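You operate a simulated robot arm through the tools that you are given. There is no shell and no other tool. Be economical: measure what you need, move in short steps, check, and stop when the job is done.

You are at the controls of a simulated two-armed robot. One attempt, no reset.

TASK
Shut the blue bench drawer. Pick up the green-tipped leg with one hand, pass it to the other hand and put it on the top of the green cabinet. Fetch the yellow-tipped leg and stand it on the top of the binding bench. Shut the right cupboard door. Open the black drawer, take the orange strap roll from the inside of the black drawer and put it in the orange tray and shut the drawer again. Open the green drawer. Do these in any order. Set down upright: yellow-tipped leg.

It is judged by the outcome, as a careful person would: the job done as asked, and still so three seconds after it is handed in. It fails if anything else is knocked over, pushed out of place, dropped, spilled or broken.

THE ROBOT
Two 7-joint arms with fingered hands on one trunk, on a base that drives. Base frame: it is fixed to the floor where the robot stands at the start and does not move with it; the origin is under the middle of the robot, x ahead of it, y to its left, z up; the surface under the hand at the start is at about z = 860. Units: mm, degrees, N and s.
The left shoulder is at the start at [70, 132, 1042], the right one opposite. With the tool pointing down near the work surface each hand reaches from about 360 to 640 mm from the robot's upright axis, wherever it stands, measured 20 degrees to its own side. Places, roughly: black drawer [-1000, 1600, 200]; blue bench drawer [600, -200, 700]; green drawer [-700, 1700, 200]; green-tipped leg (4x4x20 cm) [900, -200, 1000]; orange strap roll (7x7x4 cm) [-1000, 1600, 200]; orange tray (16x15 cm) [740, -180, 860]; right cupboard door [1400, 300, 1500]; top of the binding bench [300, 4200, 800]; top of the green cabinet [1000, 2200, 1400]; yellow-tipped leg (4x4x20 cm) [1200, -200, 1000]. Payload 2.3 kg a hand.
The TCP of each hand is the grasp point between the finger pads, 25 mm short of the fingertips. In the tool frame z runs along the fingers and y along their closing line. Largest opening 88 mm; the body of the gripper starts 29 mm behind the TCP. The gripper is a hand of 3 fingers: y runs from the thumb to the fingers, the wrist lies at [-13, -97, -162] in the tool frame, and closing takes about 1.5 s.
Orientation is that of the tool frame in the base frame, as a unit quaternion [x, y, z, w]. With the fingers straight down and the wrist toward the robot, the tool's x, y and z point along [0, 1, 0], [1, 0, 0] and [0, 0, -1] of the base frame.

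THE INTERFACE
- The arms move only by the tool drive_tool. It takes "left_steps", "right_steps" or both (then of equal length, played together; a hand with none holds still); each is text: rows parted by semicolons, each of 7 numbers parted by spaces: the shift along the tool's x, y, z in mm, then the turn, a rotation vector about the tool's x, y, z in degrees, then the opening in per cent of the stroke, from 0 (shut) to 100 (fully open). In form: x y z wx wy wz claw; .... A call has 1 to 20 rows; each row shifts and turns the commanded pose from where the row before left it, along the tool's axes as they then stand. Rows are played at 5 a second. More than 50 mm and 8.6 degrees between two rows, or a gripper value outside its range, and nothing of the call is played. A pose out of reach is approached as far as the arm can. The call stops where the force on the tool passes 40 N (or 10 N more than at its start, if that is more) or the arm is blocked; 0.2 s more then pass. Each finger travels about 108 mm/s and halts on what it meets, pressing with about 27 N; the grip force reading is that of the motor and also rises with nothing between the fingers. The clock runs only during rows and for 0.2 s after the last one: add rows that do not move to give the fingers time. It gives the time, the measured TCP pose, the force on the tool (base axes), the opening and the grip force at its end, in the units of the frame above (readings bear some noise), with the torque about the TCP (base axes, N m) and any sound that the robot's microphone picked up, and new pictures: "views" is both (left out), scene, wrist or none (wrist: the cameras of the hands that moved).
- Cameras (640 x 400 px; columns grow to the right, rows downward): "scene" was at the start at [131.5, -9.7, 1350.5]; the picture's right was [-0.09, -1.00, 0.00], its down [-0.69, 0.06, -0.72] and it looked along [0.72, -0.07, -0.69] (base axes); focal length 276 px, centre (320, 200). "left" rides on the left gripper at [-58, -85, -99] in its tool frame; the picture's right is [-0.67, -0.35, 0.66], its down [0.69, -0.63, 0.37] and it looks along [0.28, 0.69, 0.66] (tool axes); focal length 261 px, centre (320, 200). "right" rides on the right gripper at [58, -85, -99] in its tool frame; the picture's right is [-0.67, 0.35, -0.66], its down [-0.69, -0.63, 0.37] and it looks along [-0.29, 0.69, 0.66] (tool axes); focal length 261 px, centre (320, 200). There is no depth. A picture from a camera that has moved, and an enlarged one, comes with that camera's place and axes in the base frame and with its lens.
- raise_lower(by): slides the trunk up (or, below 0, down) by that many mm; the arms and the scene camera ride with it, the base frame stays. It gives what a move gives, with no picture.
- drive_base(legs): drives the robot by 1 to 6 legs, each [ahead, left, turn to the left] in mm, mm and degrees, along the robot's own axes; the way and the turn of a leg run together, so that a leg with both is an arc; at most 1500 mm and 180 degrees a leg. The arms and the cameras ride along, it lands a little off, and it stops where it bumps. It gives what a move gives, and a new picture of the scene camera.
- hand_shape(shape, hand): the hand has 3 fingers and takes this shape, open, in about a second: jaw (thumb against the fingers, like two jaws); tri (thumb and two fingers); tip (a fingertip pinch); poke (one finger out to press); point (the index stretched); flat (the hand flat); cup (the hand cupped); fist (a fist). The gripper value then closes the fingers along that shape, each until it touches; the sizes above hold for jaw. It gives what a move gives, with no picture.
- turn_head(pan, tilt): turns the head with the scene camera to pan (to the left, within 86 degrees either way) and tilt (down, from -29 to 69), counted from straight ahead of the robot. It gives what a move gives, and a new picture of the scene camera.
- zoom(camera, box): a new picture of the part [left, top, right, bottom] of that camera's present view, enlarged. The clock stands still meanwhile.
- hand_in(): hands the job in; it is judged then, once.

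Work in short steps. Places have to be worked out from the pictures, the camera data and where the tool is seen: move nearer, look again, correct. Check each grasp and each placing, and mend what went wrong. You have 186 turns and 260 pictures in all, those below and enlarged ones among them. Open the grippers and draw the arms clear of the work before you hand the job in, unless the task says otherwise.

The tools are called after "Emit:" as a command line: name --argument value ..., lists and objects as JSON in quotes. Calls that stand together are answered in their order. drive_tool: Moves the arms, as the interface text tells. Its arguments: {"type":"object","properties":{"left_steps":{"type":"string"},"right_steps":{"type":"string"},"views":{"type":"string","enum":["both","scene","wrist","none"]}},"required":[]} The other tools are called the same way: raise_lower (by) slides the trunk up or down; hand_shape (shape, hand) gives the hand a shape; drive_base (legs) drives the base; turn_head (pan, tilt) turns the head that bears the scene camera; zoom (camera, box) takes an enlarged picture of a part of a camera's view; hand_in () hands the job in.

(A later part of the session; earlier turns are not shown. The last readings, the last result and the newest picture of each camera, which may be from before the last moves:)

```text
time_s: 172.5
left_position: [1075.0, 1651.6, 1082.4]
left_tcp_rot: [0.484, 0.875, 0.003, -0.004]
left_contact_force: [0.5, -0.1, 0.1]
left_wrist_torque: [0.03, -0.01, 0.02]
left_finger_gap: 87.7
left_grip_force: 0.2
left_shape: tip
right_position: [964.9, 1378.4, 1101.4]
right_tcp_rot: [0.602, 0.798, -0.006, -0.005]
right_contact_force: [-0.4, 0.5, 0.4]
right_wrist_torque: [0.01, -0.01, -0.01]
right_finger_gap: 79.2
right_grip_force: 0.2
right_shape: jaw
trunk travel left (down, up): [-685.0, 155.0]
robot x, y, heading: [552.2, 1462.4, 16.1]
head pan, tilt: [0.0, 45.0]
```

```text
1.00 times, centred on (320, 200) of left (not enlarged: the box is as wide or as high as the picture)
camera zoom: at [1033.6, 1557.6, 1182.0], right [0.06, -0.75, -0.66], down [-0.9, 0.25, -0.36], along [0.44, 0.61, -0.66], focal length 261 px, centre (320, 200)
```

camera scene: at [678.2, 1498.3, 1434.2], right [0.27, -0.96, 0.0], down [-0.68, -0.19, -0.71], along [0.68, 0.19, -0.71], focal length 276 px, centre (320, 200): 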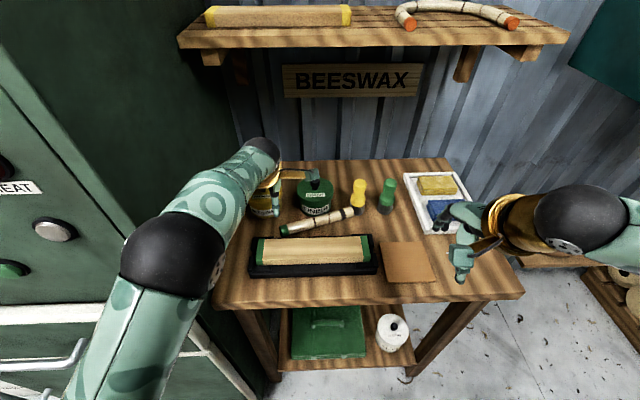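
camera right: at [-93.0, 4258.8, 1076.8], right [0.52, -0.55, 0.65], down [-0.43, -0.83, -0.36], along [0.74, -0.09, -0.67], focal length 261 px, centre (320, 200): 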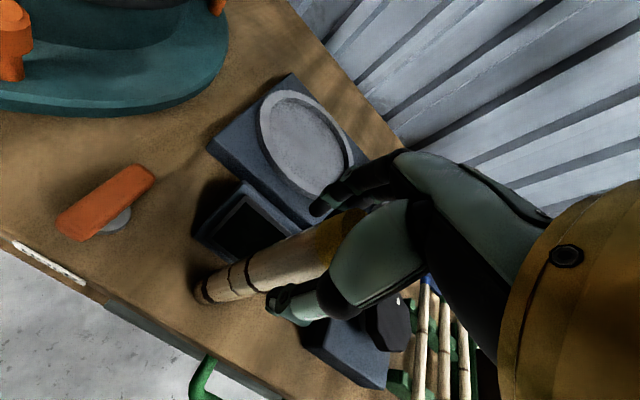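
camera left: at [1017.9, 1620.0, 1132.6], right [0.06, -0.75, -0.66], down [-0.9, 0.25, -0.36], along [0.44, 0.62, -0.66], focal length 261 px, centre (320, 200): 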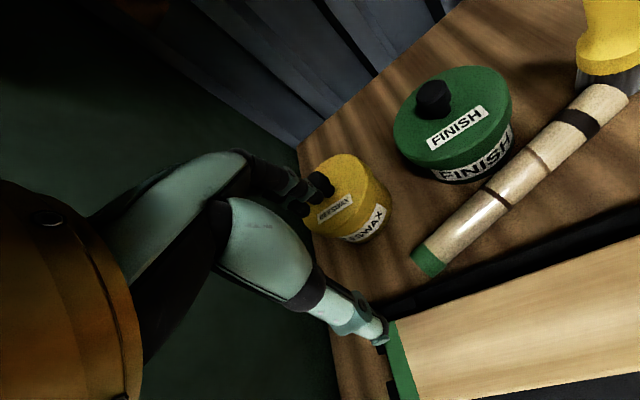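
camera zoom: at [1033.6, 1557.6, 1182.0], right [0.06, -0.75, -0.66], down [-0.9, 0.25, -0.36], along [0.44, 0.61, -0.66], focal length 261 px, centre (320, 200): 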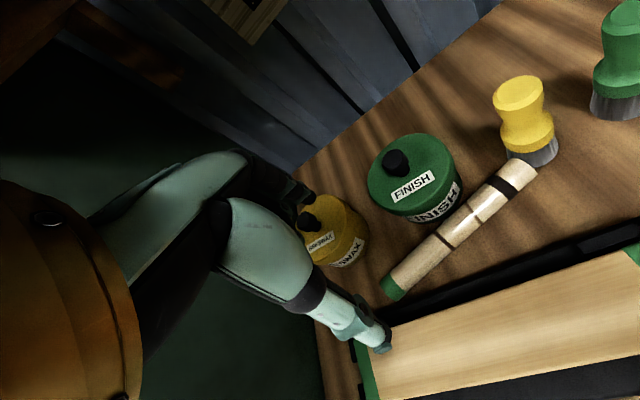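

The pinch uses a single finger, and the gap between jar and brush is about 60 wide. Target grasp [1174,1579], 31 from the right end. I drive the base over and lower to z≈960.

Emit:
drive_base --legs '[[60, -90, 0]]'

Emit:
drive_tool --left_steps "-6 6 40 0 0 0 90; -5 6 40 0 0 0 75; 0 0 30 0 0 0 70; 0 0 0 0 0 0 70" --views "both"

```text
time_s: 173.7
left_position: [1155.5, 1583.6, 1083.6]
left_tcp_rot: [0.485, 0.875, 0.002, -0.001]
left_contact_force: [0.3, -0.2, 0.4]
left_wrist_torque: [0.01, -0.01, 0.0]
left_finger_gap: 87.8
left_grip_force: 0.1
left_shape: tip
right_position: [1044.5, 1311.4, 1103.5]
right_tcp_rot: [0.603, 0.798, -0.006, -0.004]
right_contact_force: [0.2, 0.2, -0.8]
right_wrist_torque: [0.02, 0.04, -0.02]
right_finger_gap: 79.0
right_grip_force: 0.1
right_shape: jaw
trunk travel left (down, up): [-685.0, 155.0]
robot x, y, heading: [637.0, 1392.2, 15.9]
head pan, tilt: [0.0, 45.0]
camera scene: at [758.6, 1430.3, 1434.3], right [0.27, -0.96, 0.0], down [-0.68, -0.19, -0.71], along [0.68, 0.19, -0.71], focal length 276 px, centre (320, 200)
```

scene: 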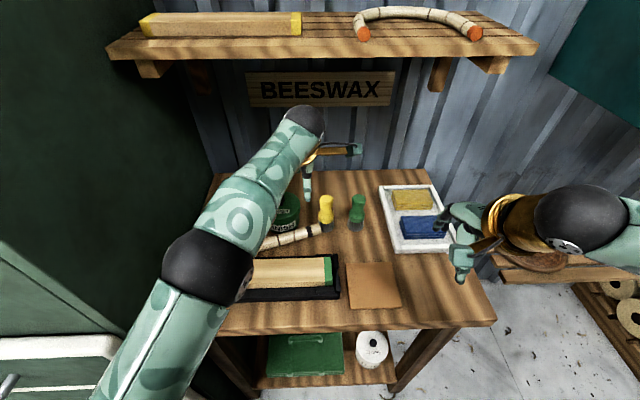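

```text
time_s: 174.7
left_position: [1172.6, 1579.2, 972.7]
left_tcp_rot: [0.484, 0.875, 0.002, -0.002]
left_contact_force: [0.4, -0.7, 0.7]
left_wrist_torque: [-0.01, -0.01, 0.02]
left_finger_gap: 62.1
left_grip_force: 0.0
left_shape: tip
right_position: [1046.0, 1310.5, 1100.7]
right_tcp_rot: [0.603, 0.798, -0.006, -0.004]
right_contact_force: [0.6, -0.5, 0.4]
right_wrist_torque: [0.02, -0.02, -0.02]
right_finger_gap: 79.2
right_grip_force: 0.0
right_shape: jaw
trunk travel left (down, up): [-685.0, 155.0]
robot x, y, heading: [635.4, 1391.5, 15.7]
head pan, tilt: [0.0, 45.0]
camera scene: at [760.5, 1428.5, 1434.2], right [0.27, -0.96, 0.0], down [-0.68, -0.19, -0.71], along [0.68, 0.19, -0.71], focal length 276 px, centre (320, 200)
camera left: at [1130.6, 1485.1, 1072.2], right [0.06, -0.75, -0.66], down [-0.9, 0.25, -0.36], along [0.44, 0.61, -0.66], focal length 261 px, centre (320, 200)
```

scene: 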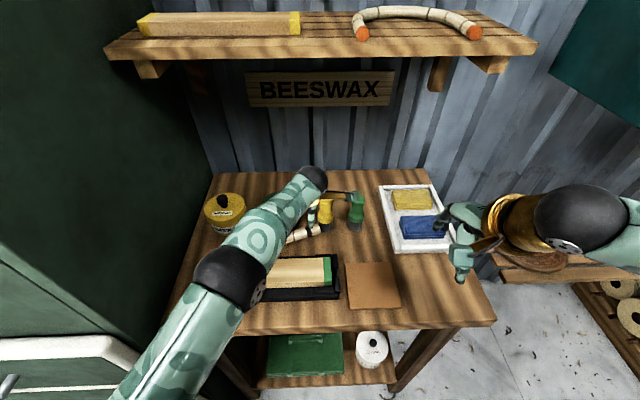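
left: 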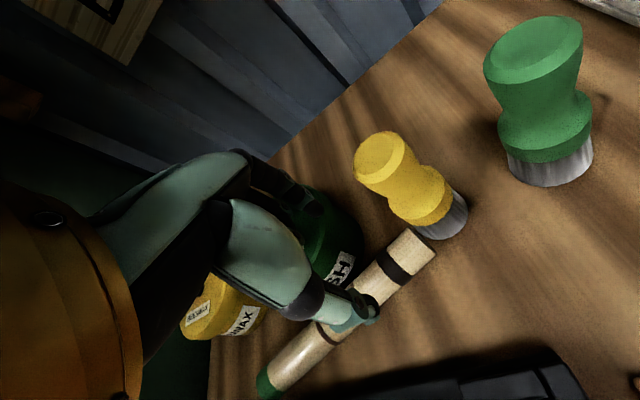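

Alignment is good. I shift 8 toward the free end, narrow the opening, and go down to z≈928.

Emit:
drive_tool --left_steps "-8 0 0 0 0 0 55; 0 0 15 0 0 0 55; 0 0 15 0 0 0 55; 0 0 15 0 0 0 55; 0 0 0 0 0 0 55" --views "wrist"

Emit:
zoom --camera "scene" --box '[260, 160, 400, 260]'

```text
time_s: 175.8
left_position: [1177.2, 1573.2, 928.2]
left_tcp_rot: [0.484, 0.875, 0.002, -0.003]
left_contact_force: [-0.9, -0.1, 0.0]
left_wrist_torque: [-0.02, 0.02, 0.0]
left_finger_gap: 48.9
left_grip_force: 0.0
left_shape: tip
right_position: [1047.4, 1308.1, 1100.7]
right_tcp_rot: [0.602, 0.799, -0.006, -0.004]
right_contact_force: [-0.1, -0.3, 0.1]
right_wrist_torque: [-0.01, 0.01, 0.04]
right_finger_gap: 79.0
right_grip_force: 0.0
right_shape: jaw
trunk travel left (down, up): [-685.0, 155.0]
robot x, y, heading: [632.5, 1398.5, 15.8]
head pan, tilt: [0.0, 45.0]
camera left: at [1134.7, 1479.2, 1027.3], right [0.06, -0.75, -0.66], down [-0.9, 0.25, -0.36], along [0.44, 0.62, -0.66], focal length 261 px, centre (320, 200)
```

left: 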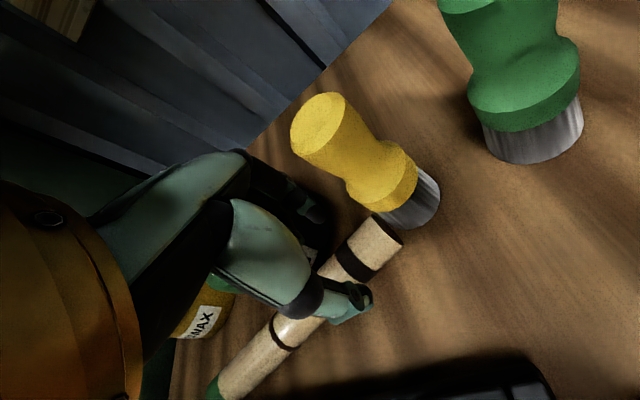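

```text
4.00 times, centred on (330, 210) of scene
camera zoom: at [760.7, 1428.3, 1434.1], right [0.27, -0.96, 0.0], down [-0.68, -0.19, -0.71], along [0.68, 0.19, -0.71], focal length 1104 px, centre (280, 160)
```

zoom: 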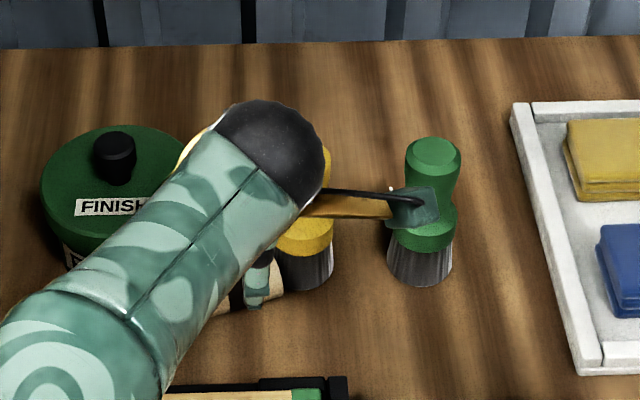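

The finger passes between jar and brush. I go down the last 31 and close gently.

Emit:
drive_tool --left_steps "0 0 11 0 0 0 55; 0 0 10 0 0 0 55; 0 0 10 0 0 0 55; 0 0 0 0 0 0 55" --views "wrist"

```text
time_s: 176.8
left_position: [1172.3, 1574.0, 896.3]
left_tcp_rot: [0.483, 0.876, 0.002, -0.002]
left_contact_force: [0.5, 0.0, -0.7]
left_wrist_torque: [-0.01, 0.0, 0.0]
left_finger_gap: 48.8
left_grip_force: 0.1
left_shape: tip
left hand out of reach, approached as far as the arm can: row 2
right_position: [1047.5, 1308.6, 1101.5]
right_tcp_rot: [0.602, 0.798, -0.006, -0.004]
right_contact_force: [0.1, 0.1, -1.0]
right_wrist_torque: [-0.01, 0.01, 0.01]
right_finger_gap: 79.3
right_grip_force: 0.1
right_shape: jaw
trunk travel left (down, up): [-685.0, 155.0]
robot x, y, heading: [632.5, 1396.5, 15.7]
head pan, tilt: [0.0, 45.0]
camera left: at [1131.3, 1481.2, 996.1], right [0.06, -0.75, -0.66], down [-0.9, 0.25, -0.36], along [0.43, 0.62, -0.66], focal length 261 px, centre (320, 200)
```

left: 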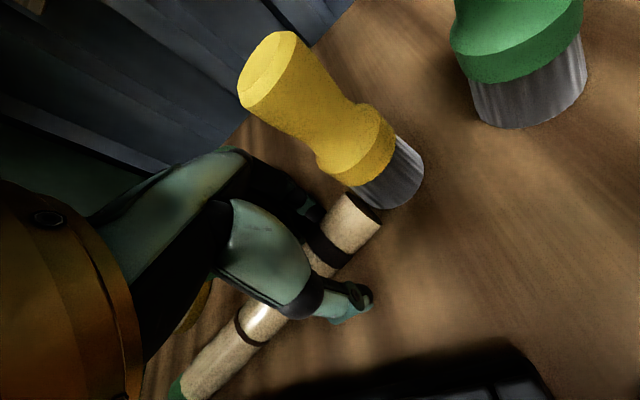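

The leg is between thumb and finger; I close.

Emit:
drive_tool --left_steps "0 0 0 0 0 0 40; 0 0 0 0 0 0 25; 0 0 0 0 0 0 10; 0 0 0 0 0 0 0; 0 0 0 0 0 0 0; 0 0 0 0 0 0 0; 0 0 0 0 0 0 0" --views "wrist"

```text
time_s: 178.4
left_position: [1173.0, 1576.3, 895.5]
left_tcp_rot: [0.483, 0.876, 0.003, -0.002]
left_contact_force: [-1.1, 0.0, -0.4]
left_wrist_torque: [0.0, 0.04, 0.01]
left_finger_gap: 24.9
left_grip_force: 26.6
left_shape: tip
right_position: [1046.4, 1309.3, 1100.9]
right_tcp_rot: [0.602, 0.799, -0.005, -0.004]
right_contact_force: [0.1, -0.3, -0.1]
right_wrist_torque: [-0.01, 0.04, 0.01]
right_finger_gap: 79.2
right_grip_force: 0.1
right_shape: jaw
trunk travel left (down, up): [-685.0, 155.0]
robot x, y, heading: [635.6, 1396.1, 15.6]
head pan, tilt: [0.0, 45.0]
camera left: at [1131.4, 1481.2, 996.1], right [0.06, -0.75, -0.66], down [-0.9, 0.25, -0.36], along [0.43, 0.62, -0.66], focal length 261 px, centre (320, 200)
```

left: 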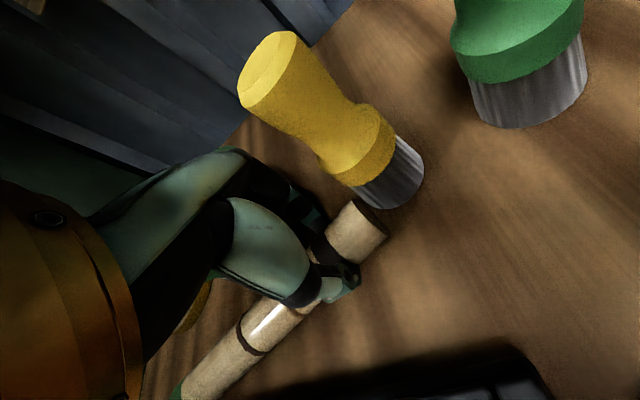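

A firm hold at 24.9. I lift straight up slowly.

Emit:
drive_tool --left_steps "0 0 -15 0 0 0 0; 0 0 -20 0 0 0 0; 0 0 -20 0 0 0 0; 0 0 -25 0 0 0 0" --views "both"

```text
time_s: 179.4
left_position: [1174.7, 1573.5, 977.2]
left_tcp_rot: [0.484, 0.875, 0.001, -0.002]
left_contact_force: [0.0, 0.0, -0.8]
left_wrist_torque: [-0.06, -0.02, 0.01]
left_finger_gap: 25.1
left_grip_force: 27.0
left_shape: tip
right_position: [1045.8, 1308.3, 1101.1]
right_tcp_rot: [0.603, 0.798, -0.006, -0.004]
right_contact_force: [-0.1, -0.1, 0.4]
right_wrist_torque: [0.0, -0.01, 0.0]
right_finger_gap: 78.9
right_grip_force: 0.1
right_shape: jaw
trunk travel left (down, up): [-685.0, 155.0]
robot x, y, heading: [633.5, 1394.8, 15.8]
head pan, tilt: [0.0, 45.0]
camera scene: at [760.7, 1428.3, 1434.1], right [0.27, -0.96, 0.0], down [-0.68, -0.19, -0.71], along [0.68, 0.19, -0.71], focal length 276 px, centre (320, 200)
camera left: at [1132.5, 1479.7, 1076.6], right [0.06, -0.75, -0.66], down [-0.9, 0.25, -0.36], along [0.44, 0.61, -0.66], focal length 261 px, centre (320, 200)
```

scene: 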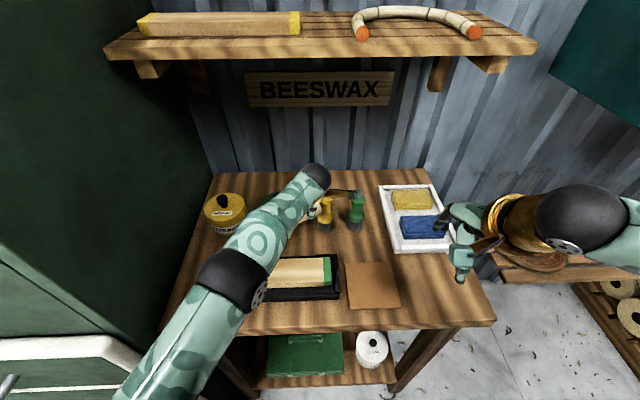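
left: 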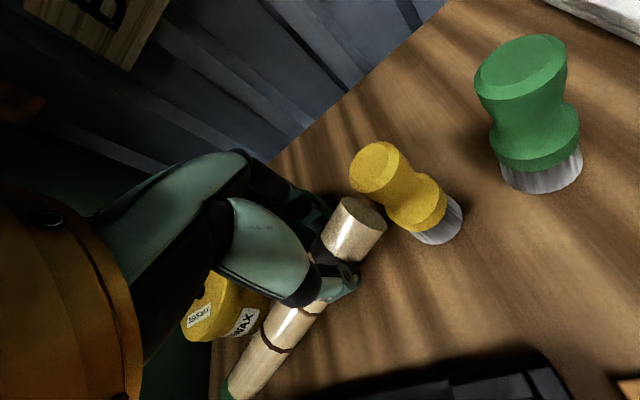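

The leg is held level. I raise the trunk, back away from the table and pitch the hand 25° so that it can reach above the cabinet.

Emit:
raise_lower --by 154

Emit:
drive_base --legs '[[-330, 0, 0]]'

Emit:
drive_tool --left_steps "0 -20 -45 0 0 0 0; 0 -30 -35 0 0 0 0; 0 -30 -35 -5 0 0 0; 0 -20 -40 -5 0 0 0; 0 0 -45 -5 0 0 0; 0 15 -40 -5 0 0 0; 0 20 -40 -5 0 0 0; 0 20 -40 0 0 0 0" --views "both"

```text
time_s: 181.2
left_position: [1174.3, 1574.1, 1129.6]
left_tcp_rot: [0.484, 0.875, 0.002, -0.003]
left_contact_force: [-0.6, 0.1, -0.9]
left_wrist_torque: [-0.05, -0.04, 0.01]
left_finger_gap: 25.0
left_grip_force: 27.3
left_shape: tip
right_position: [1047.3, 1308.6, 1255.3]
right_tcp_rot: [0.602, 0.798, -0.006, -0.004]
right_contact_force: [0.2, -0.2, -0.3]
right_wrist_torque: [0.0, 0.04, -0.01]
right_finger_gap: 79.3
right_grip_force: 0.0
right_shape: jaw
trunk travel left (down, up): [-839.0, 1.0]
robot x, y, heading: [636.2, 1398.9, 16.0]
head pan, tilt: [0.0, 45.0]
```

```text
time_s: 183.4
left_position: [860.5, 1486.5, 1129.3]
left_tcp_rot: [0.482, 0.876, 0.002, -0.004]
left_contact_force: [0.0, -1.1, -0.7]
left_wrist_torque: [-0.02, -0.05, 0.01]
left_finger_gap: 24.9
left_grip_force: 26.2
left_shape: tip
right_position: [733.7, 1220.5, 1254.4]
right_tcp_rot: [0.601, 0.799, -0.008, -0.005]
right_contact_force: [-0.1, 0.0, 0.6]
right_wrist_torque: [0.02, 0.01, 0.04]
right_finger_gap: 79.2
right_grip_force: 0.0
right_shape: jaw
trunk travel left (down, up): [-839.0, 1.0]
robot x, y, heading: [319.4, 1306.4, 16.1]
head pan, tilt: [0.0, 45.0]
camera scene: at [449.2, 1340.0, 1587.8], right [0.28, -0.96, 0.0], down [-0.68, -0.2, -0.71], along [0.68, 0.19, -0.71], focal length 276 px, centre (320, 200)
```

scene: 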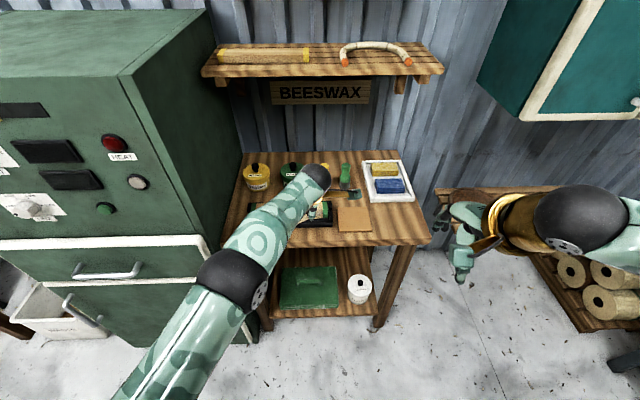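

```text
time_s: 184.4
left_position: [769.5, 1445.6, 1174.3]
left_tcp_rot: [0.467, 0.882, -0.033, -0.045]
left_contact_force: [-0.4, -0.8, -0.5]
left_wrist_torque: [-0.05, -0.02, -0.02]
left_finger_gap: 24.7
left_grip_force: 27.0
left_shape: tip
right_position: [731.1, 1220.8, 1257.0]
right_tcp_rot: [0.601, 0.799, -0.005, -0.004]
right_contact_force: [-0.5, -0.2, 0.2]
right_wrist_torque: [0.01, -0.02, 0.02]
right_finger_gap: 79.2
right_grip_force: 0.0
right_shape: jaw
trunk travel left (down, up): [-839.0, 1.0]
robot x, y, heading: [319.8, 1303.2, 15.8]
head pan, tilt: [0.0, 45.0]
stopped in row 4 (left hand): the arm was blocked; the commanded pose is now the measured one
camera scene: at [445.7, 1338.5, 1588.1], right [0.28, -0.96, 0.0], down [-0.68, -0.19, -0.71], along [0.68, 0.19, -0.71], focal length 276 px, centre (320, 200)
camera left: at [742.9, 1351.9, 1279.8], right [0.02, -0.76, -0.65], down [-0.94, 0.21, -0.27], along [0.34, 0.62, -0.71], focal length 261 px, centre (320, 200)
```

scene: 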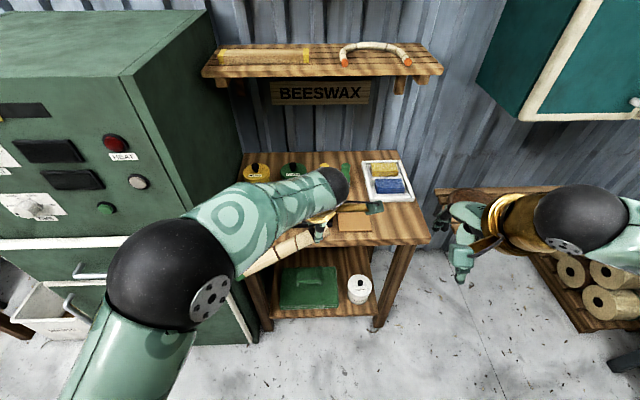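
left: 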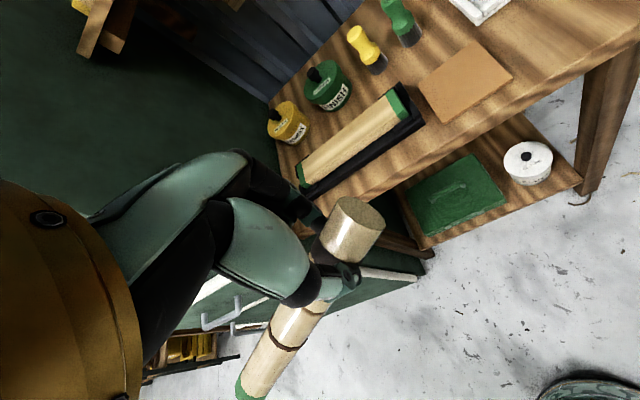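

The arm was blocked, perhaps at a joint limit. I retry with straight upward motion and no drawing back.

Emit:
drive_tool --left_steps "0 0 -30 0 0 0 0; 0 10 -40 0 0 0 0; 0 10 -40 0 0 0 0; 0 10 -40 0 0 0 0; 0 10 -40 0 0 0 0" --views "scene"

```text
time_s: 185.6
left_position: [779.7, 1476.0, 1328.9]
left_tcp_rot: [0.472, 0.88, -0.027, -0.05]
left_contact_force: [0.4, 0.4, -1.9]
left_wrist_torque: [-0.06, -0.05, 0.01]
left_finger_gap: 24.7
left_grip_force: 27.1
left_shape: tip
left hand out of reach, approached as far as the arm can: row 4, 5
right_position: [730.2, 1220.6, 1256.0]
right_tcp_rot: [0.601, 0.799, -0.005, -0.003]
right_contact_force: [0.2, 0.2, 0.3]
right_wrist_torque: [-0.01, 0.0, 0.0]
right_finger_gap: 78.8
right_grip_force: 0.1
right_shape: jaw
trunk travel left (down, up): [-839.0, 1.0]
robot x, y, heading: [321.6, 1307.1, 15.9]
head pan, tilt: [0.0, 45.0]
camera scene: at [443.5, 1339.4, 1588.3], right [0.28, -0.96, 0.0], down [-0.68, -0.2, -0.71], along [0.68, 0.19, -0.71], focal length 276 px, centre (320, 200)
```

scene: 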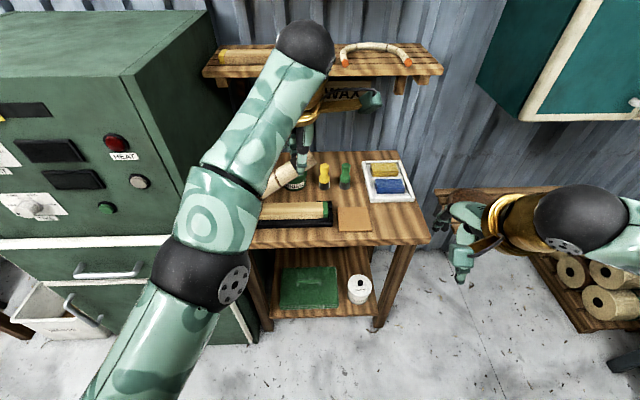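

Height is limited by the far reach. I draw the hand back toward f≈380 while pitching it and raising it.

Emit:
drive_tool --left_steps "0 -25 0 0 0 0 0; 0 -25 0 -4 0 0 0; 0 -25 -10 -4 0 0 0; 0 -20 -20 -4 0 0 0; 0 -10 -30 -4 0 0 0; 0 0 -30 0 0 0 0" --views "both"

```text
time_s: 187.0
left_position: [732.2, 1457.4, 1452.3]
left_tcp_rot: [0.474, 0.875, 0.097, 0.019]
left_contact_force: [0.0, 0.0, -0.3]
left_wrist_torque: [-0.02, -0.02, -0.02]
left_finger_gap: 24.8
left_grip_force: 27.3
left_shape: tip
left hand out of reach, approached as far as the arm can: row 1, 2, 3, 4, 6
right_position: [730.0, 1219.8, 1255.7]
right_tcp_rot: [0.601, 0.799, -0.005, -0.004]
right_contact_force: [-0.4, -1.3, 0.1]
right_wrist_torque: [0.01, -0.01, 0.03]
right_finger_gap: 79.2
right_grip_force: 0.1
right_shape: jaw
trunk travel left (down, up): [-839.0, 1.0]
robot x, y, heading: [319.8, 1305.8, 16.1]
head pan, tilt: [0.0, 45.0]
camera scene: at [443.4, 1338.7, 1588.3], right [0.28, -0.96, 0.0], down [-0.68, -0.19, -0.71], along [0.68, 0.19, -0.71], focal length 276 px, centre (320, 200)
camera left: at [681.4, 1349.7, 1532.4], right [0.16, -0.64, -0.75], down [-0.85, 0.29, -0.44], along [0.5, 0.71, -0.5], focal length 261 px, centre (320, 200)
```

scene: 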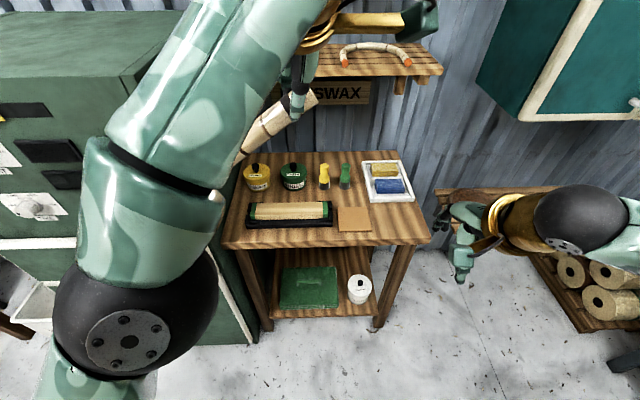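
left: 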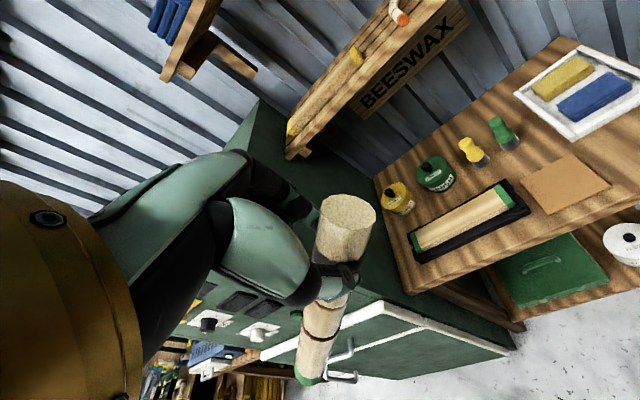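

The leg has drooped about 36° in the pinch. I roll the hand about its closing axis to bring the leg level.

Emit:
drive_tool --left_steps "0 0 0 0 7.5 0 0; 0 0 0 0 7.5 0 0; 0 0 0 0 7.5 0 0; 0 0 0 0 7.5 0 0; 0 0 0 0 7.5 0 0" --views "both"

```text
time_s: 188.2
left_position: [708.3, 1535.6, 1451.2]
left_tcp_rot: [0.428, 0.863, 0.192, -0.186]
left_contact_force: [-0.6, 1.1, -0.3]
left_wrist_torque: [-0.08, -0.02, 0.0]
left_finger_gap: 24.9
left_grip_force: 27.0
left_shape: tip
left hand out of reach, approached as far as the arm can: row 1, 2, 3, 4, 5
right_position: [731.4, 1222.3, 1255.0]
right_tcp_rot: [0.601, 0.799, -0.007, -0.003]
right_contact_force: [-0.6, 0.8, -0.2]
right_wrist_torque: [0.02, 0.01, -0.04]
right_finger_gap: 79.0
right_grip_force: 0.0
right_shape: jaw
trunk travel left (down, up): [-839.0, 1.0]
robot x, y, heading: [317.4, 1305.4, 15.8]
head pan, tilt: [0.0, 45.0]
camera scene: at [445.7, 1340.8, 1588.0], right [0.28, -0.96, 0.0], down [-0.68, -0.2, -0.71], along [0.68, 0.19, -0.71], focal length 276 px, centre (320, 200)
camera left: at [687.0, 1401.7, 1494.8], right [-0.01, -0.32, -0.95], down [-0.95, 0.28, -0.09], along [0.3, 0.9, -0.31], focal length 261 px, centre (320, 200)
```

scene: 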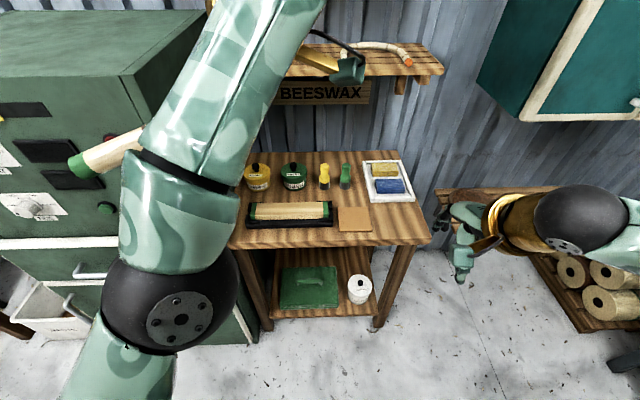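
left: 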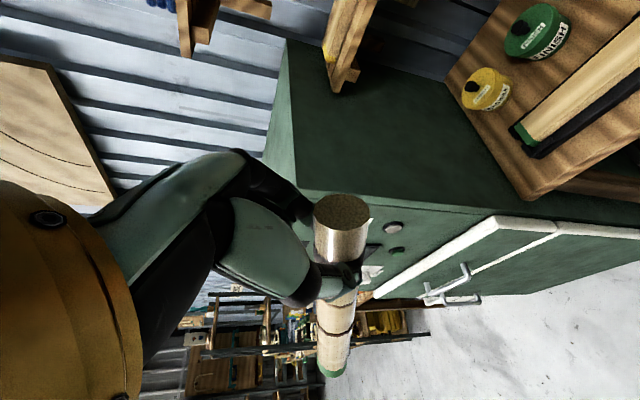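

The leg is now about 20° below level. I move the hand up and back toward the robot for more height.

Emit:
drive_tool --left_steps "21 -19 -21 0 0 0 0; 21 -19 -21 0 0 0 0; 10 4 -17 0 0 0 0; 0 0 0 0 7 0 0; 0 0 0 0 7 0 0" --views "both"

```text
time_s: 189.4
left_position: [654.0, 1528.1, 1496.6]
left_tcp_rot: [0.411, 0.846, 0.231, -0.251]
left_contact_force: [0.7, 0.5, -0.8]
left_wrist_torque: [-0.08, -0.03, 0.0]
left_finger_gap: 24.5
left_grip_force: 27.1
left_shape: tip
left hand out of reach, approached as far as the arm can: row 2, 3, 5
right_position: [731.6, 1221.9, 1255.2]
right_tcp_rot: [0.601, 0.799, -0.006, -0.004]
right_contact_force: [0.5, -0.3, 0.2]
right_wrist_torque: [0.04, -0.02, 0.03]
right_finger_gap: 79.2
right_grip_force: 0.0
right_shape: jaw
trunk travel left (down, up): [-839.0, 1.0]
robot x, y, heading: [318.9, 1307.4, 16.1]
head pan, tilt: [0.0, 45.0]
camera scene: at [446.0, 1340.4, 1588.0], right [0.28, -0.96, 0.0], down [-0.68, -0.2, -0.71], along [0.68, 0.19, -0.71], focal length 276 px, centre (320, 200)
camera left: at [637.6, 1388.2, 1522.8], right [-0.08, -0.19, -0.98], down [-0.96, 0.27, 0.02], along [0.26, 0.95, -0.2], focal length 261 px, centre (320, 200)
```

scene: 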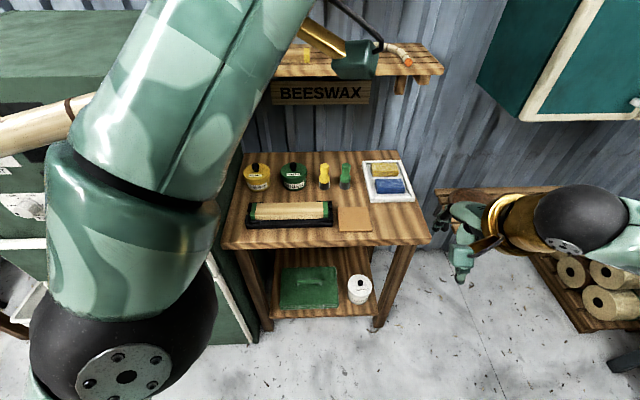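
left: 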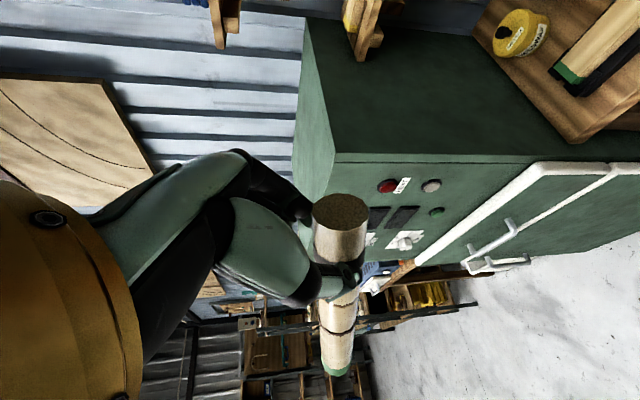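

Now the leg is almost level at z≈1480. I drive to the front of the cabinet and turn so that the leg is parallel to its front edge.

Emit:
drive_base --legs '[[103, 681, 0], [0, 0, -30]]'

Emit:
turn_head --pan 10 --tilt 25

```text
time_s: 194.6
left_position: [628.3, 2012.3, 1498.1]
left_tcp_rot: [0.618, 0.708, 0.29, -0.179]
left_contact_force: [-0.4, -0.1, -0.8]
left_wrist_torque: [-0.05, -0.05, -0.02]
left_finger_gap: 24.5
left_grip_force: 26.9
left_shape: tip
right_position: [547.1, 1708.2, 1255.7]
right_tcp_rot: [0.786, 0.618, -0.004, -0.006]
right_contact_force: [0.3, -0.3, 0.1]
right_wrist_torque: [0.02, -0.01, -0.02]
right_finger_gap: 79.0
right_grip_force: 0.0
right_shape: jaw
trunk travel left (down, up): [-839.0, 1.0]
robot x, y, heading: [232.2, 1987.4, -13.9]
head pan, tilt: [0.0, 45.0]
camera scene: at [358.0, 1954.1, 1588.1], right [-0.24, -0.97, 0.0], down [-0.69, 0.17, -0.71], along [0.69, -0.17, -0.71], focal length 276 px, centre (320, 200)
```

scene: 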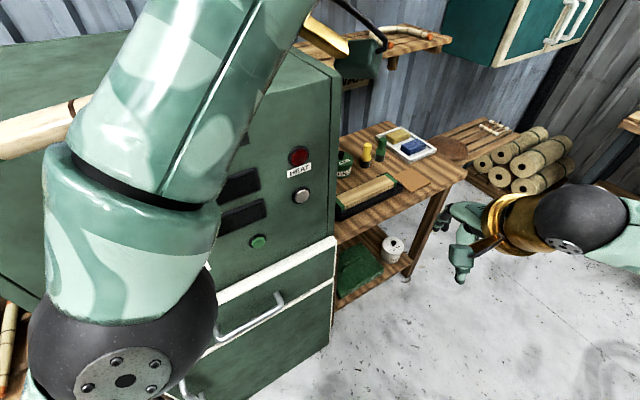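

```text
time_s: 195.4
left_position: [629.3, 2016.1, 1499.9]
left_tcp_rot: [0.617, 0.712, 0.285, -0.177]
left_contact_force: [0.1, -0.1, -0.7]
left_wrist_torque: [-0.03, 0.01, 0.0]
left_finger_gap: 24.4
left_grip_force: 27.2
left_shape: tip
right_position: [544.2, 1708.4, 1255.8]
right_tcp_rot: [0.787, 0.617, -0.004, -0.005]
right_contact_force: [1.4, 0.1, 0.0]
right_wrist_torque: [-0.03, 0.02, -0.02]
right_finger_gap: 79.3
right_grip_force: 0.1
right_shape: jaw
trunk travel left (down, up): [-839.0, 1.0]
robot x, y, heading: [229.5, 1986.7, -13.9]
head pan, tilt: [10.0, 25.0]
camera scene: at [370.3, 1966.6, 1618.6], right [-0.07, -1.0, 0.0], down [-0.42, 0.03, -0.91], along [0.9, -0.06, -0.42], focal length 276 px, centre (320, 200)
```

scene: 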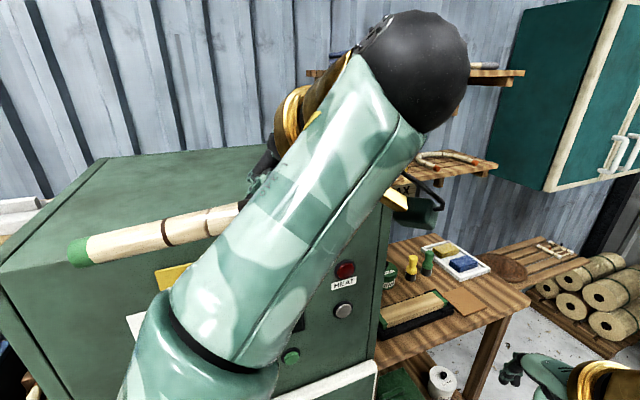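

The leg is level and above the top's height. I drive the last 177 ahead so that it comes over the cabinet.

Emit:
drive_base --legs '[[177, 40, 0]]'

Emit:
zoom --camera "left" --box '[0, 0, 640, 400]'

```text
time_s: 197.0
left_position: [804.7, 2011.6, 1501.5]
left_tcp_rot: [0.616, 0.713, 0.286, -0.176]
left_contact_force: [0.1, -0.2, -0.3]
left_wrist_torque: [-0.07, -0.01, -0.02]
left_finger_gap: 24.6
left_grip_force: 26.9
left_shape: tip
right_position: [721.6, 1705.2, 1257.3]
right_tcp_rot: [0.787, 0.617, -0.003, -0.004]
right_contact_force: [0.2, 0.4, 0.9]
right_wrist_torque: [0.03, 0.03, 0.01]
right_finger_gap: 79.0
right_grip_force: 0.1
right_shape: jaw
trunk travel left (down, up): [-839.0, 1.0]
robot x, y, heading: [413.9, 1984.0, -14.1]
head pan, tilt: [10.0, 25.0]
camera scene: at [546.0, 1962.8, 1619.3], right [-0.07, -1.0, 0.0], down [-0.42, 0.03, -0.91], along [0.91, -0.06, -0.42], focal length 276 px, centre (320, 200)
```

scene: 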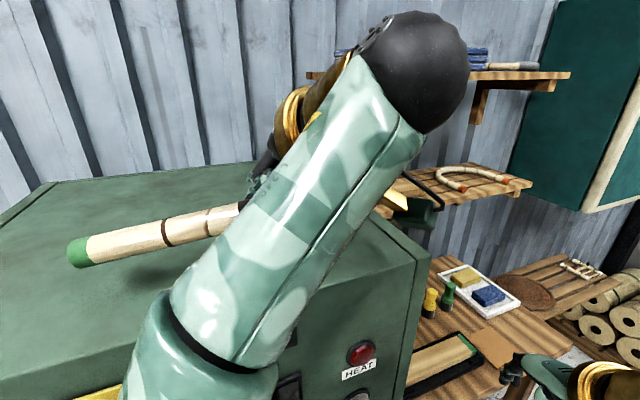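

```text
1.00 times, centred on (320, 200) of left (not enlarged: the box is as wide or as high as the picture)
camera zoom: at [721.6, 1898.4, 1527.3], right [-0.15, -0.14, -0.98], down [-0.7, 0.71, 0.01], along [0.7, 0.69, -0.21], focal length 261 px, centre (320, 200)
```

zoom: 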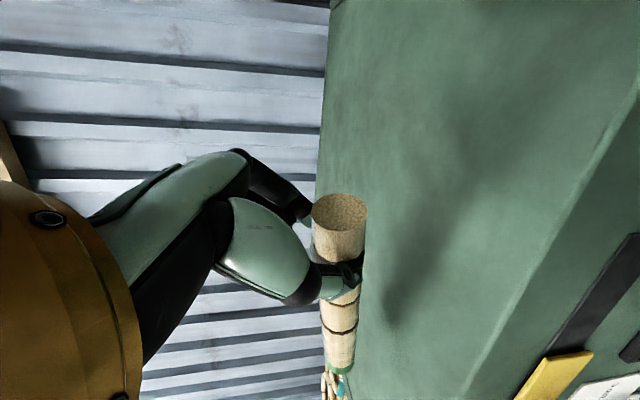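

It is over the cabinet, about 50 behind the front edge. I move 60 farther in and lower by 45.

Emit:
drive_tool --left_steps "1 29 8 0 0 0 0; 1 29 8 0 0 0 0; -9 -3 12 0 0 0 0; -9 -3 12 0 0 0 0; -9 -3 11 0 0 0 0; 0 0 0 0 0 0 0" --views "both"

```text
time_s: 198.4
left_position: [871.7, 2024.3, 1462.6]
left_tcp_rot: [0.614, 0.716, 0.281, -0.178]
left_contact_force: [0.7, -0.3, -0.6]
left_wrist_torque: [-0.05, 0.06, -0.02]
left_finger_gap: 24.4
left_grip_force: 27.4
left_shape: tip
left hand out of reach, approached as far as the arm can: row 1, 2, 3, 4, 5
right_position: [726.9, 1704.3, 1255.3]
right_tcp_rot: [0.787, 0.617, -0.004, -0.005]
right_contact_force: [0.1, 0.9, -0.6]
right_wrist_torque: [0.03, 0.0, 0.02]
right_finger_gap: 79.3
right_grip_force: 0.1
right_shape: jaw
trunk travel left (down, up): [-839.0, 1.0]
robot x, y, heading: [411.8, 1981.9, -13.8]
head pan, tilt: [10.0, 25.0]
camera scene: at [551.5, 1962.7, 1618.7], right [-0.07, -1.0, 0.0], down [-0.42, 0.03, -0.91], along [0.9, -0.06, -0.42], focal length 276 px, centre (320, 200)
camera left: at [790.8, 1910.3, 1491.0], right [-0.16, -0.15, -0.98], down [-0.71, 0.71, 0.01], along [0.69, 0.69, -0.22], focal length 261 px, centre (320, 200)
```

scene: 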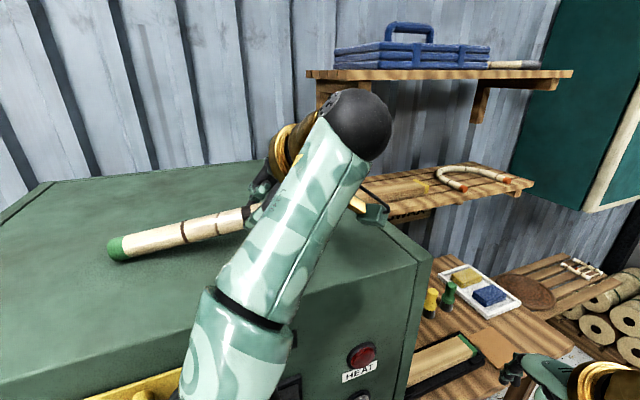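
left: 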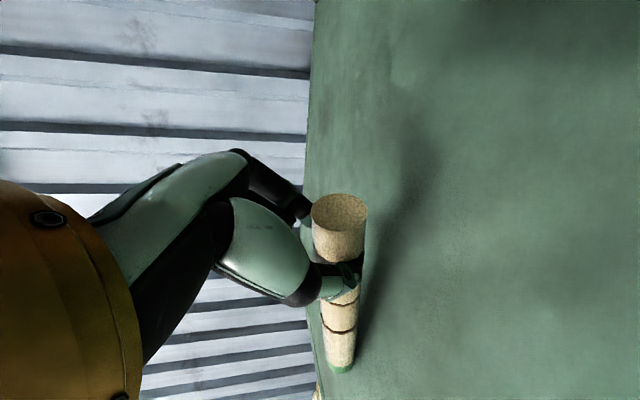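

Now the green end is some 14 above the top. I keep lowering in small steps so that the leg lies down.

Emit:
drive_tool --left_steps "-3 -1 3.9 0 0 0 0; -3 -1 3.9 0 0 0 0; -3 -1 3.9 0 0 0 0; -3 -1 3.9 0 0 0 0; -3 -1 3.9 0 0 0 0; 0 0 0 0 0 0 0" --views "scene"

```text
time_s: 199.8
left_position: [882.0, 2016.6, 1449.6]
left_tcp_rot: [0.614, 0.716, 0.28, -0.18]
left_contact_force: [0.3, -0.2, -0.5]
left_wrist_torque: [-0.03, 0.03, 0.01]
left_finger_gap: 24.5
left_grip_force: 26.8
left_shape: tip
left hand out of reach, approached as far as the arm can: row 1, 2, 3, 4, 5
right_position: [726.3, 1703.5, 1256.0]
right_tcp_rot: [0.787, 0.617, -0.004, -0.005]
right_contact_force: [-0.1, -0.2, 0.1]
right_wrist_torque: [0.02, 0.01, 0.02]
right_finger_gap: 79.3
right_grip_force: 0.1
right_shape: jaw
trunk travel left (down, up): [-839.0, 1.0]
robot x, y, heading: [413.8, 1985.5, -13.9]
head pan, tilt: [10.0, 25.0]
camera scene: at [551.7, 1962.7, 1618.7], right [-0.07, -1.0, 0.0], down [-0.42, 0.03, -0.91], along [0.9, -0.06, -0.42], focal length 276 px, centre (320, 200)
```

scene: 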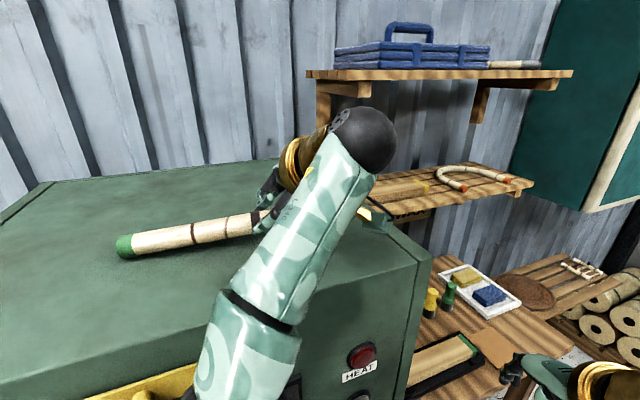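

The arm moves oddly at its reach limit, so I use the trunk for a pure vertical descent.

Emit:
raise_lower --by -12

Emit:
raise_lower --by -6

Emit:
zoom --camera "scene" --box '[80, 150, 400, 350]'

```text
time_s: 200.4
left_position: [882.9, 2015.4, 1436.3]
left_tcp_rot: [0.614, 0.716, 0.281, -0.178]
left_contact_force: [0.4, -0.3, -0.2]
left_wrist_torque: [-0.03, -0.01, 0.02]
left_finger_gap: 24.2
left_grip_force: 26.9
left_shape: tip
right_position: [727.1, 1704.6, 1243.1]
right_tcp_rot: [0.787, 0.617, -0.005, -0.006]
right_contact_force: [-0.2, -0.8, -0.4]
right_wrist_torque: [0.01, 0.02, -0.02]
right_finger_gap: 79.2
right_grip_force: 0.0
right_shape: jaw
trunk travel left (down, up): [-827.0, 13.0]
robot x, y, heading: [412.0, 1983.1, -14.1]
head pan, tilt: [10.0, 25.0]
```

```text
time_s: 200.9
left_position: [881.6, 2016.3, 1430.8]
left_tcp_rot: [0.615, 0.716, 0.28, -0.178]
left_contact_force: [-0.7, 0.2, 0.3]
left_wrist_torque: [0.06, -0.03, 0.0]
left_finger_gap: 24.4
left_grip_force: 26.5
left_shape: tip
right_position: [726.3, 1704.3, 1237.4]
right_tcp_rot: [0.787, 0.617, -0.005, -0.006]
right_contact_force: [-0.4, -0.1, -0.3]
right_wrist_torque: [0.01, -0.02, -0.03]
right_finger_gap: 79.0
right_grip_force: 0.0
right_shape: jaw
trunk travel left (down, up): [-821.0, 19.0]
robot x, y, heading: [412.4, 1982.4, -14.0]
head pan, tilt: [10.0, 25.0]
```

```text
2.00 times, centred on (240, 250) of scene
camera zoom: at [551.6, 1962.4, 1600.7], right [-0.07, -1.0, 0.0], down [-0.42, 0.03, -0.91], along [0.9, -0.06, -0.42], focal length 552 px, centre (480, 100)
```

zoom: 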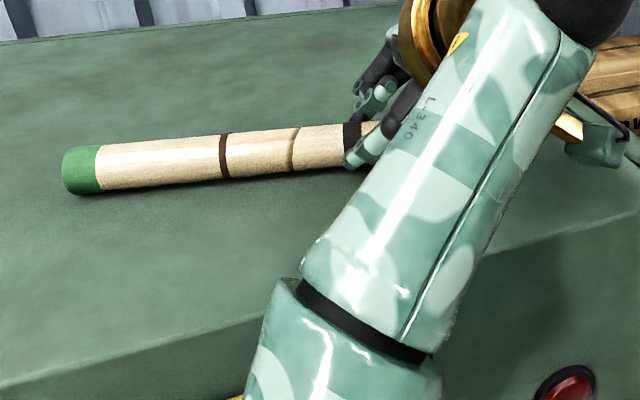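

It is almost lying on the top. I lower farther in small trunk steps.

Emit:
raise_lower --by -5

Emit:
raise_lower --by -5

Emit:
zoom --camera "left" --box '[200, 150, 480, 400]'

Emit:
zoom --camera "scene" --box '[80, 150, 400, 350]'

```text
time_s: 201.5
left_position: [880.3, 2014.8, 1427.7]
left_tcp_rot: [0.614, 0.716, 0.282, -0.176]
left_contact_force: [3.2, -1.1, 13.5]
left_wrist_torque: [0.14, -0.12, 0.04]
left_finger_gap: 25.3
left_grip_force: 27.1
left_shape: tip
right_position: [724.7, 1703.7, 1232.4]
right_tcp_rot: [0.787, 0.617, -0.004, -0.006]
right_contact_force: [0.4, 0.5, -0.2]
right_wrist_torque: [-0.04, 0.01, 0.01]
right_finger_gap: 79.5
right_grip_force: 0.1
right_shape: jaw
trunk travel left (down, up): [-816.0, 24.0]
robot x, y, heading: [408.4, 1987.0, -14.1]
head pan, tilt: [10.0, 25.0]
```

```text
time_s: 202.0
left_position: [877.7, 2012.6, 1425.3]
left_tcp_rot: [0.614, 0.716, 0.283, -0.176]
left_contact_force: [5.5, -1.2, 25.1]
left_wrist_torque: [0.29, -0.24, 0.08]
left_finger_gap: 27.5
left_grip_force: 26.8
left_shape: tip
right_position: [723.2, 1700.8, 1228.2]
right_tcp_rot: [0.787, 0.617, -0.003, -0.005]
right_contact_force: [-1.0, 0.1, -0.6]
right_wrist_torque: [-0.01, -0.02, -0.02]
right_finger_gap: 79.1
right_grip_force: 0.0
right_shape: jaw
trunk travel left (down, up): [-811.0, 29.0]
robot x, y, heading: [413.8, 1986.0, -13.9]
head pan, tilt: [10.0, 25.0]
```

```text
1.60 times, centred on (340, 275) of left
camera zoom: at [795.6, 1899.9, 1452.0], right [-0.16, -0.15, -0.98], down [-0.71, 0.71, 0.01], along [0.69, 0.69, -0.21], focal length 417 px, centre (288, 80)
```

zoom: 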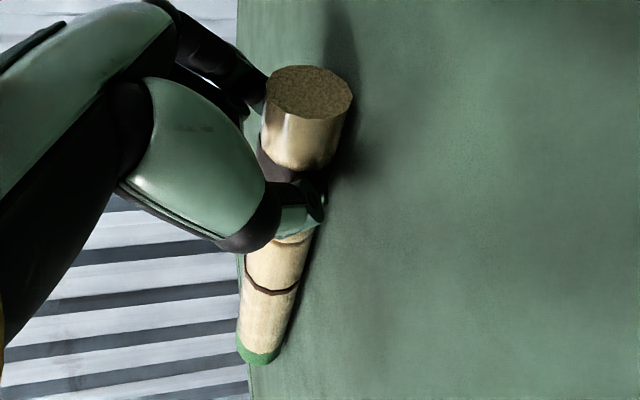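

```text
2.00 times, centred on (240, 250) of scene
camera zoom: at [548.1, 1960.0, 1591.2], right [-0.07, -1.0, 0.0], down [-0.42, 0.03, -0.91], along [0.91, -0.06, -0.42], focal length 552 px, centre (480, 100)
```

zoom: 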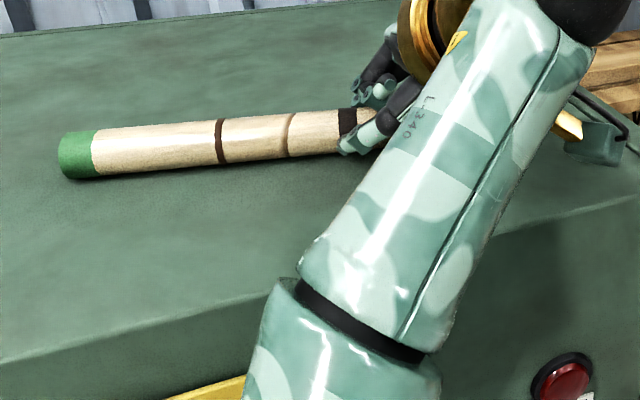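

Firm contact at 25 N. I ease off by 6, then open slowly.

Emit:
raise_lower --by 6

Emit:
drive_tool --left_steps "0 0 0 0 0 0 15; 0 0 0 0 0 0 22; 0 0 0 0 0 0 26; 0 0 0 0 0 0 28; 0 0 0 0 0 0 30; 0 0 0 0 0 0 32; 0 0 0 0 0 0 34; 0 0 0 0 0 0 36; 0 0 0 0 0 0 39; 0 0 0 0 0 0 42; 0 0 0 0 0 0 46; 0 0 0 0 0 0 50; 0 0 0 0 0 0 54; 0 0 0 0 0 0 54; 0 0 0 0 0 0 54" --views "both"

```text
time_s: 202.6
left_position: [879.2, 2014.0, 1428.9]
left_tcp_rot: [0.614, 0.716, 0.281, -0.177]
left_contact_force: [-0.5, 0.7, 5.3]
left_wrist_torque: [0.08, -0.02, 0.03]
left_finger_gap: 26.1
left_grip_force: 26.9
left_shape: tip
right_position: [724.8, 1703.0, 1233.3]
right_tcp_rot: [0.787, 0.617, -0.004, -0.006]
right_contact_force: [-1.1, 0.5, -0.5]
right_wrist_torque: [0.03, -0.03, -0.01]
right_finger_gap: 79.0
right_grip_force: 0.1
right_shape: jaw
trunk travel left (down, up): [-817.0, 23.0]
robot x, y, heading: [411.6, 1982.1, -13.9]
head pan, tilt: [10.0, 25.0]
```

```text
time_s: 205.8
left_position: [881.2, 2016.1, 1428.4]
left_tcp_rot: [0.615, 0.715, 0.28, -0.177]
left_contact_force: [0.3, -0.3, 0.5]
left_wrist_torque: [0.0, -0.01, -0.01]
left_finger_gap: 47.0
left_grip_force: 0.0
left_shape: tip
right_position: [725.5, 1704.6, 1233.0]
right_tcp_rot: [0.787, 0.617, -0.004, -0.006]
right_contact_force: [-0.1, 0.0, 0.0]
right_wrist_torque: [-0.01, 0.0, -0.02]
right_finger_gap: 79.0
right_grip_force: 0.0
right_shape: jaw
trunk travel left (down, up): [-817.0, 23.0]
robot x, y, heading: [408.0, 1979.5, -13.9]
head pan, tilt: [10.0, 25.0]
camera scene: at [551.5, 1962.6, 1596.7], right [-0.07, -1.0, 0.0], down [-0.42, 0.03, -0.91], along [0.9, -0.06, -0.42], focal length 276 px, centre (320, 200)
camera left: at [798.9, 1902.0, 1456.3], right [-0.16, -0.15, -0.98], down [-0.71, 0.71, 0.01], along [0.69, 0.69, -0.22], focal length 261 px, centre (320, 200)
```

scene: 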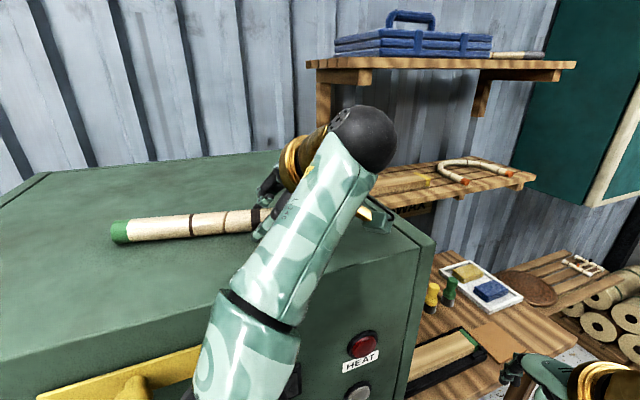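
left: 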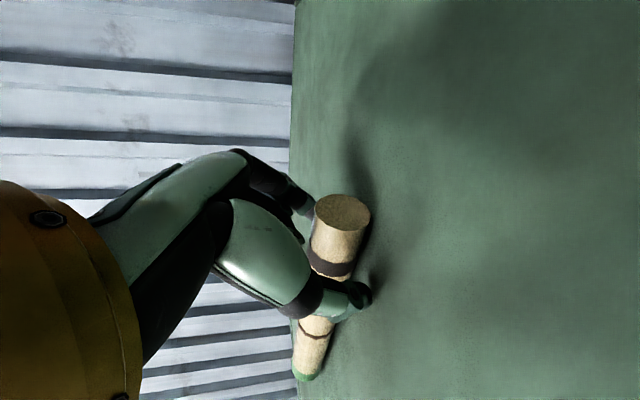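

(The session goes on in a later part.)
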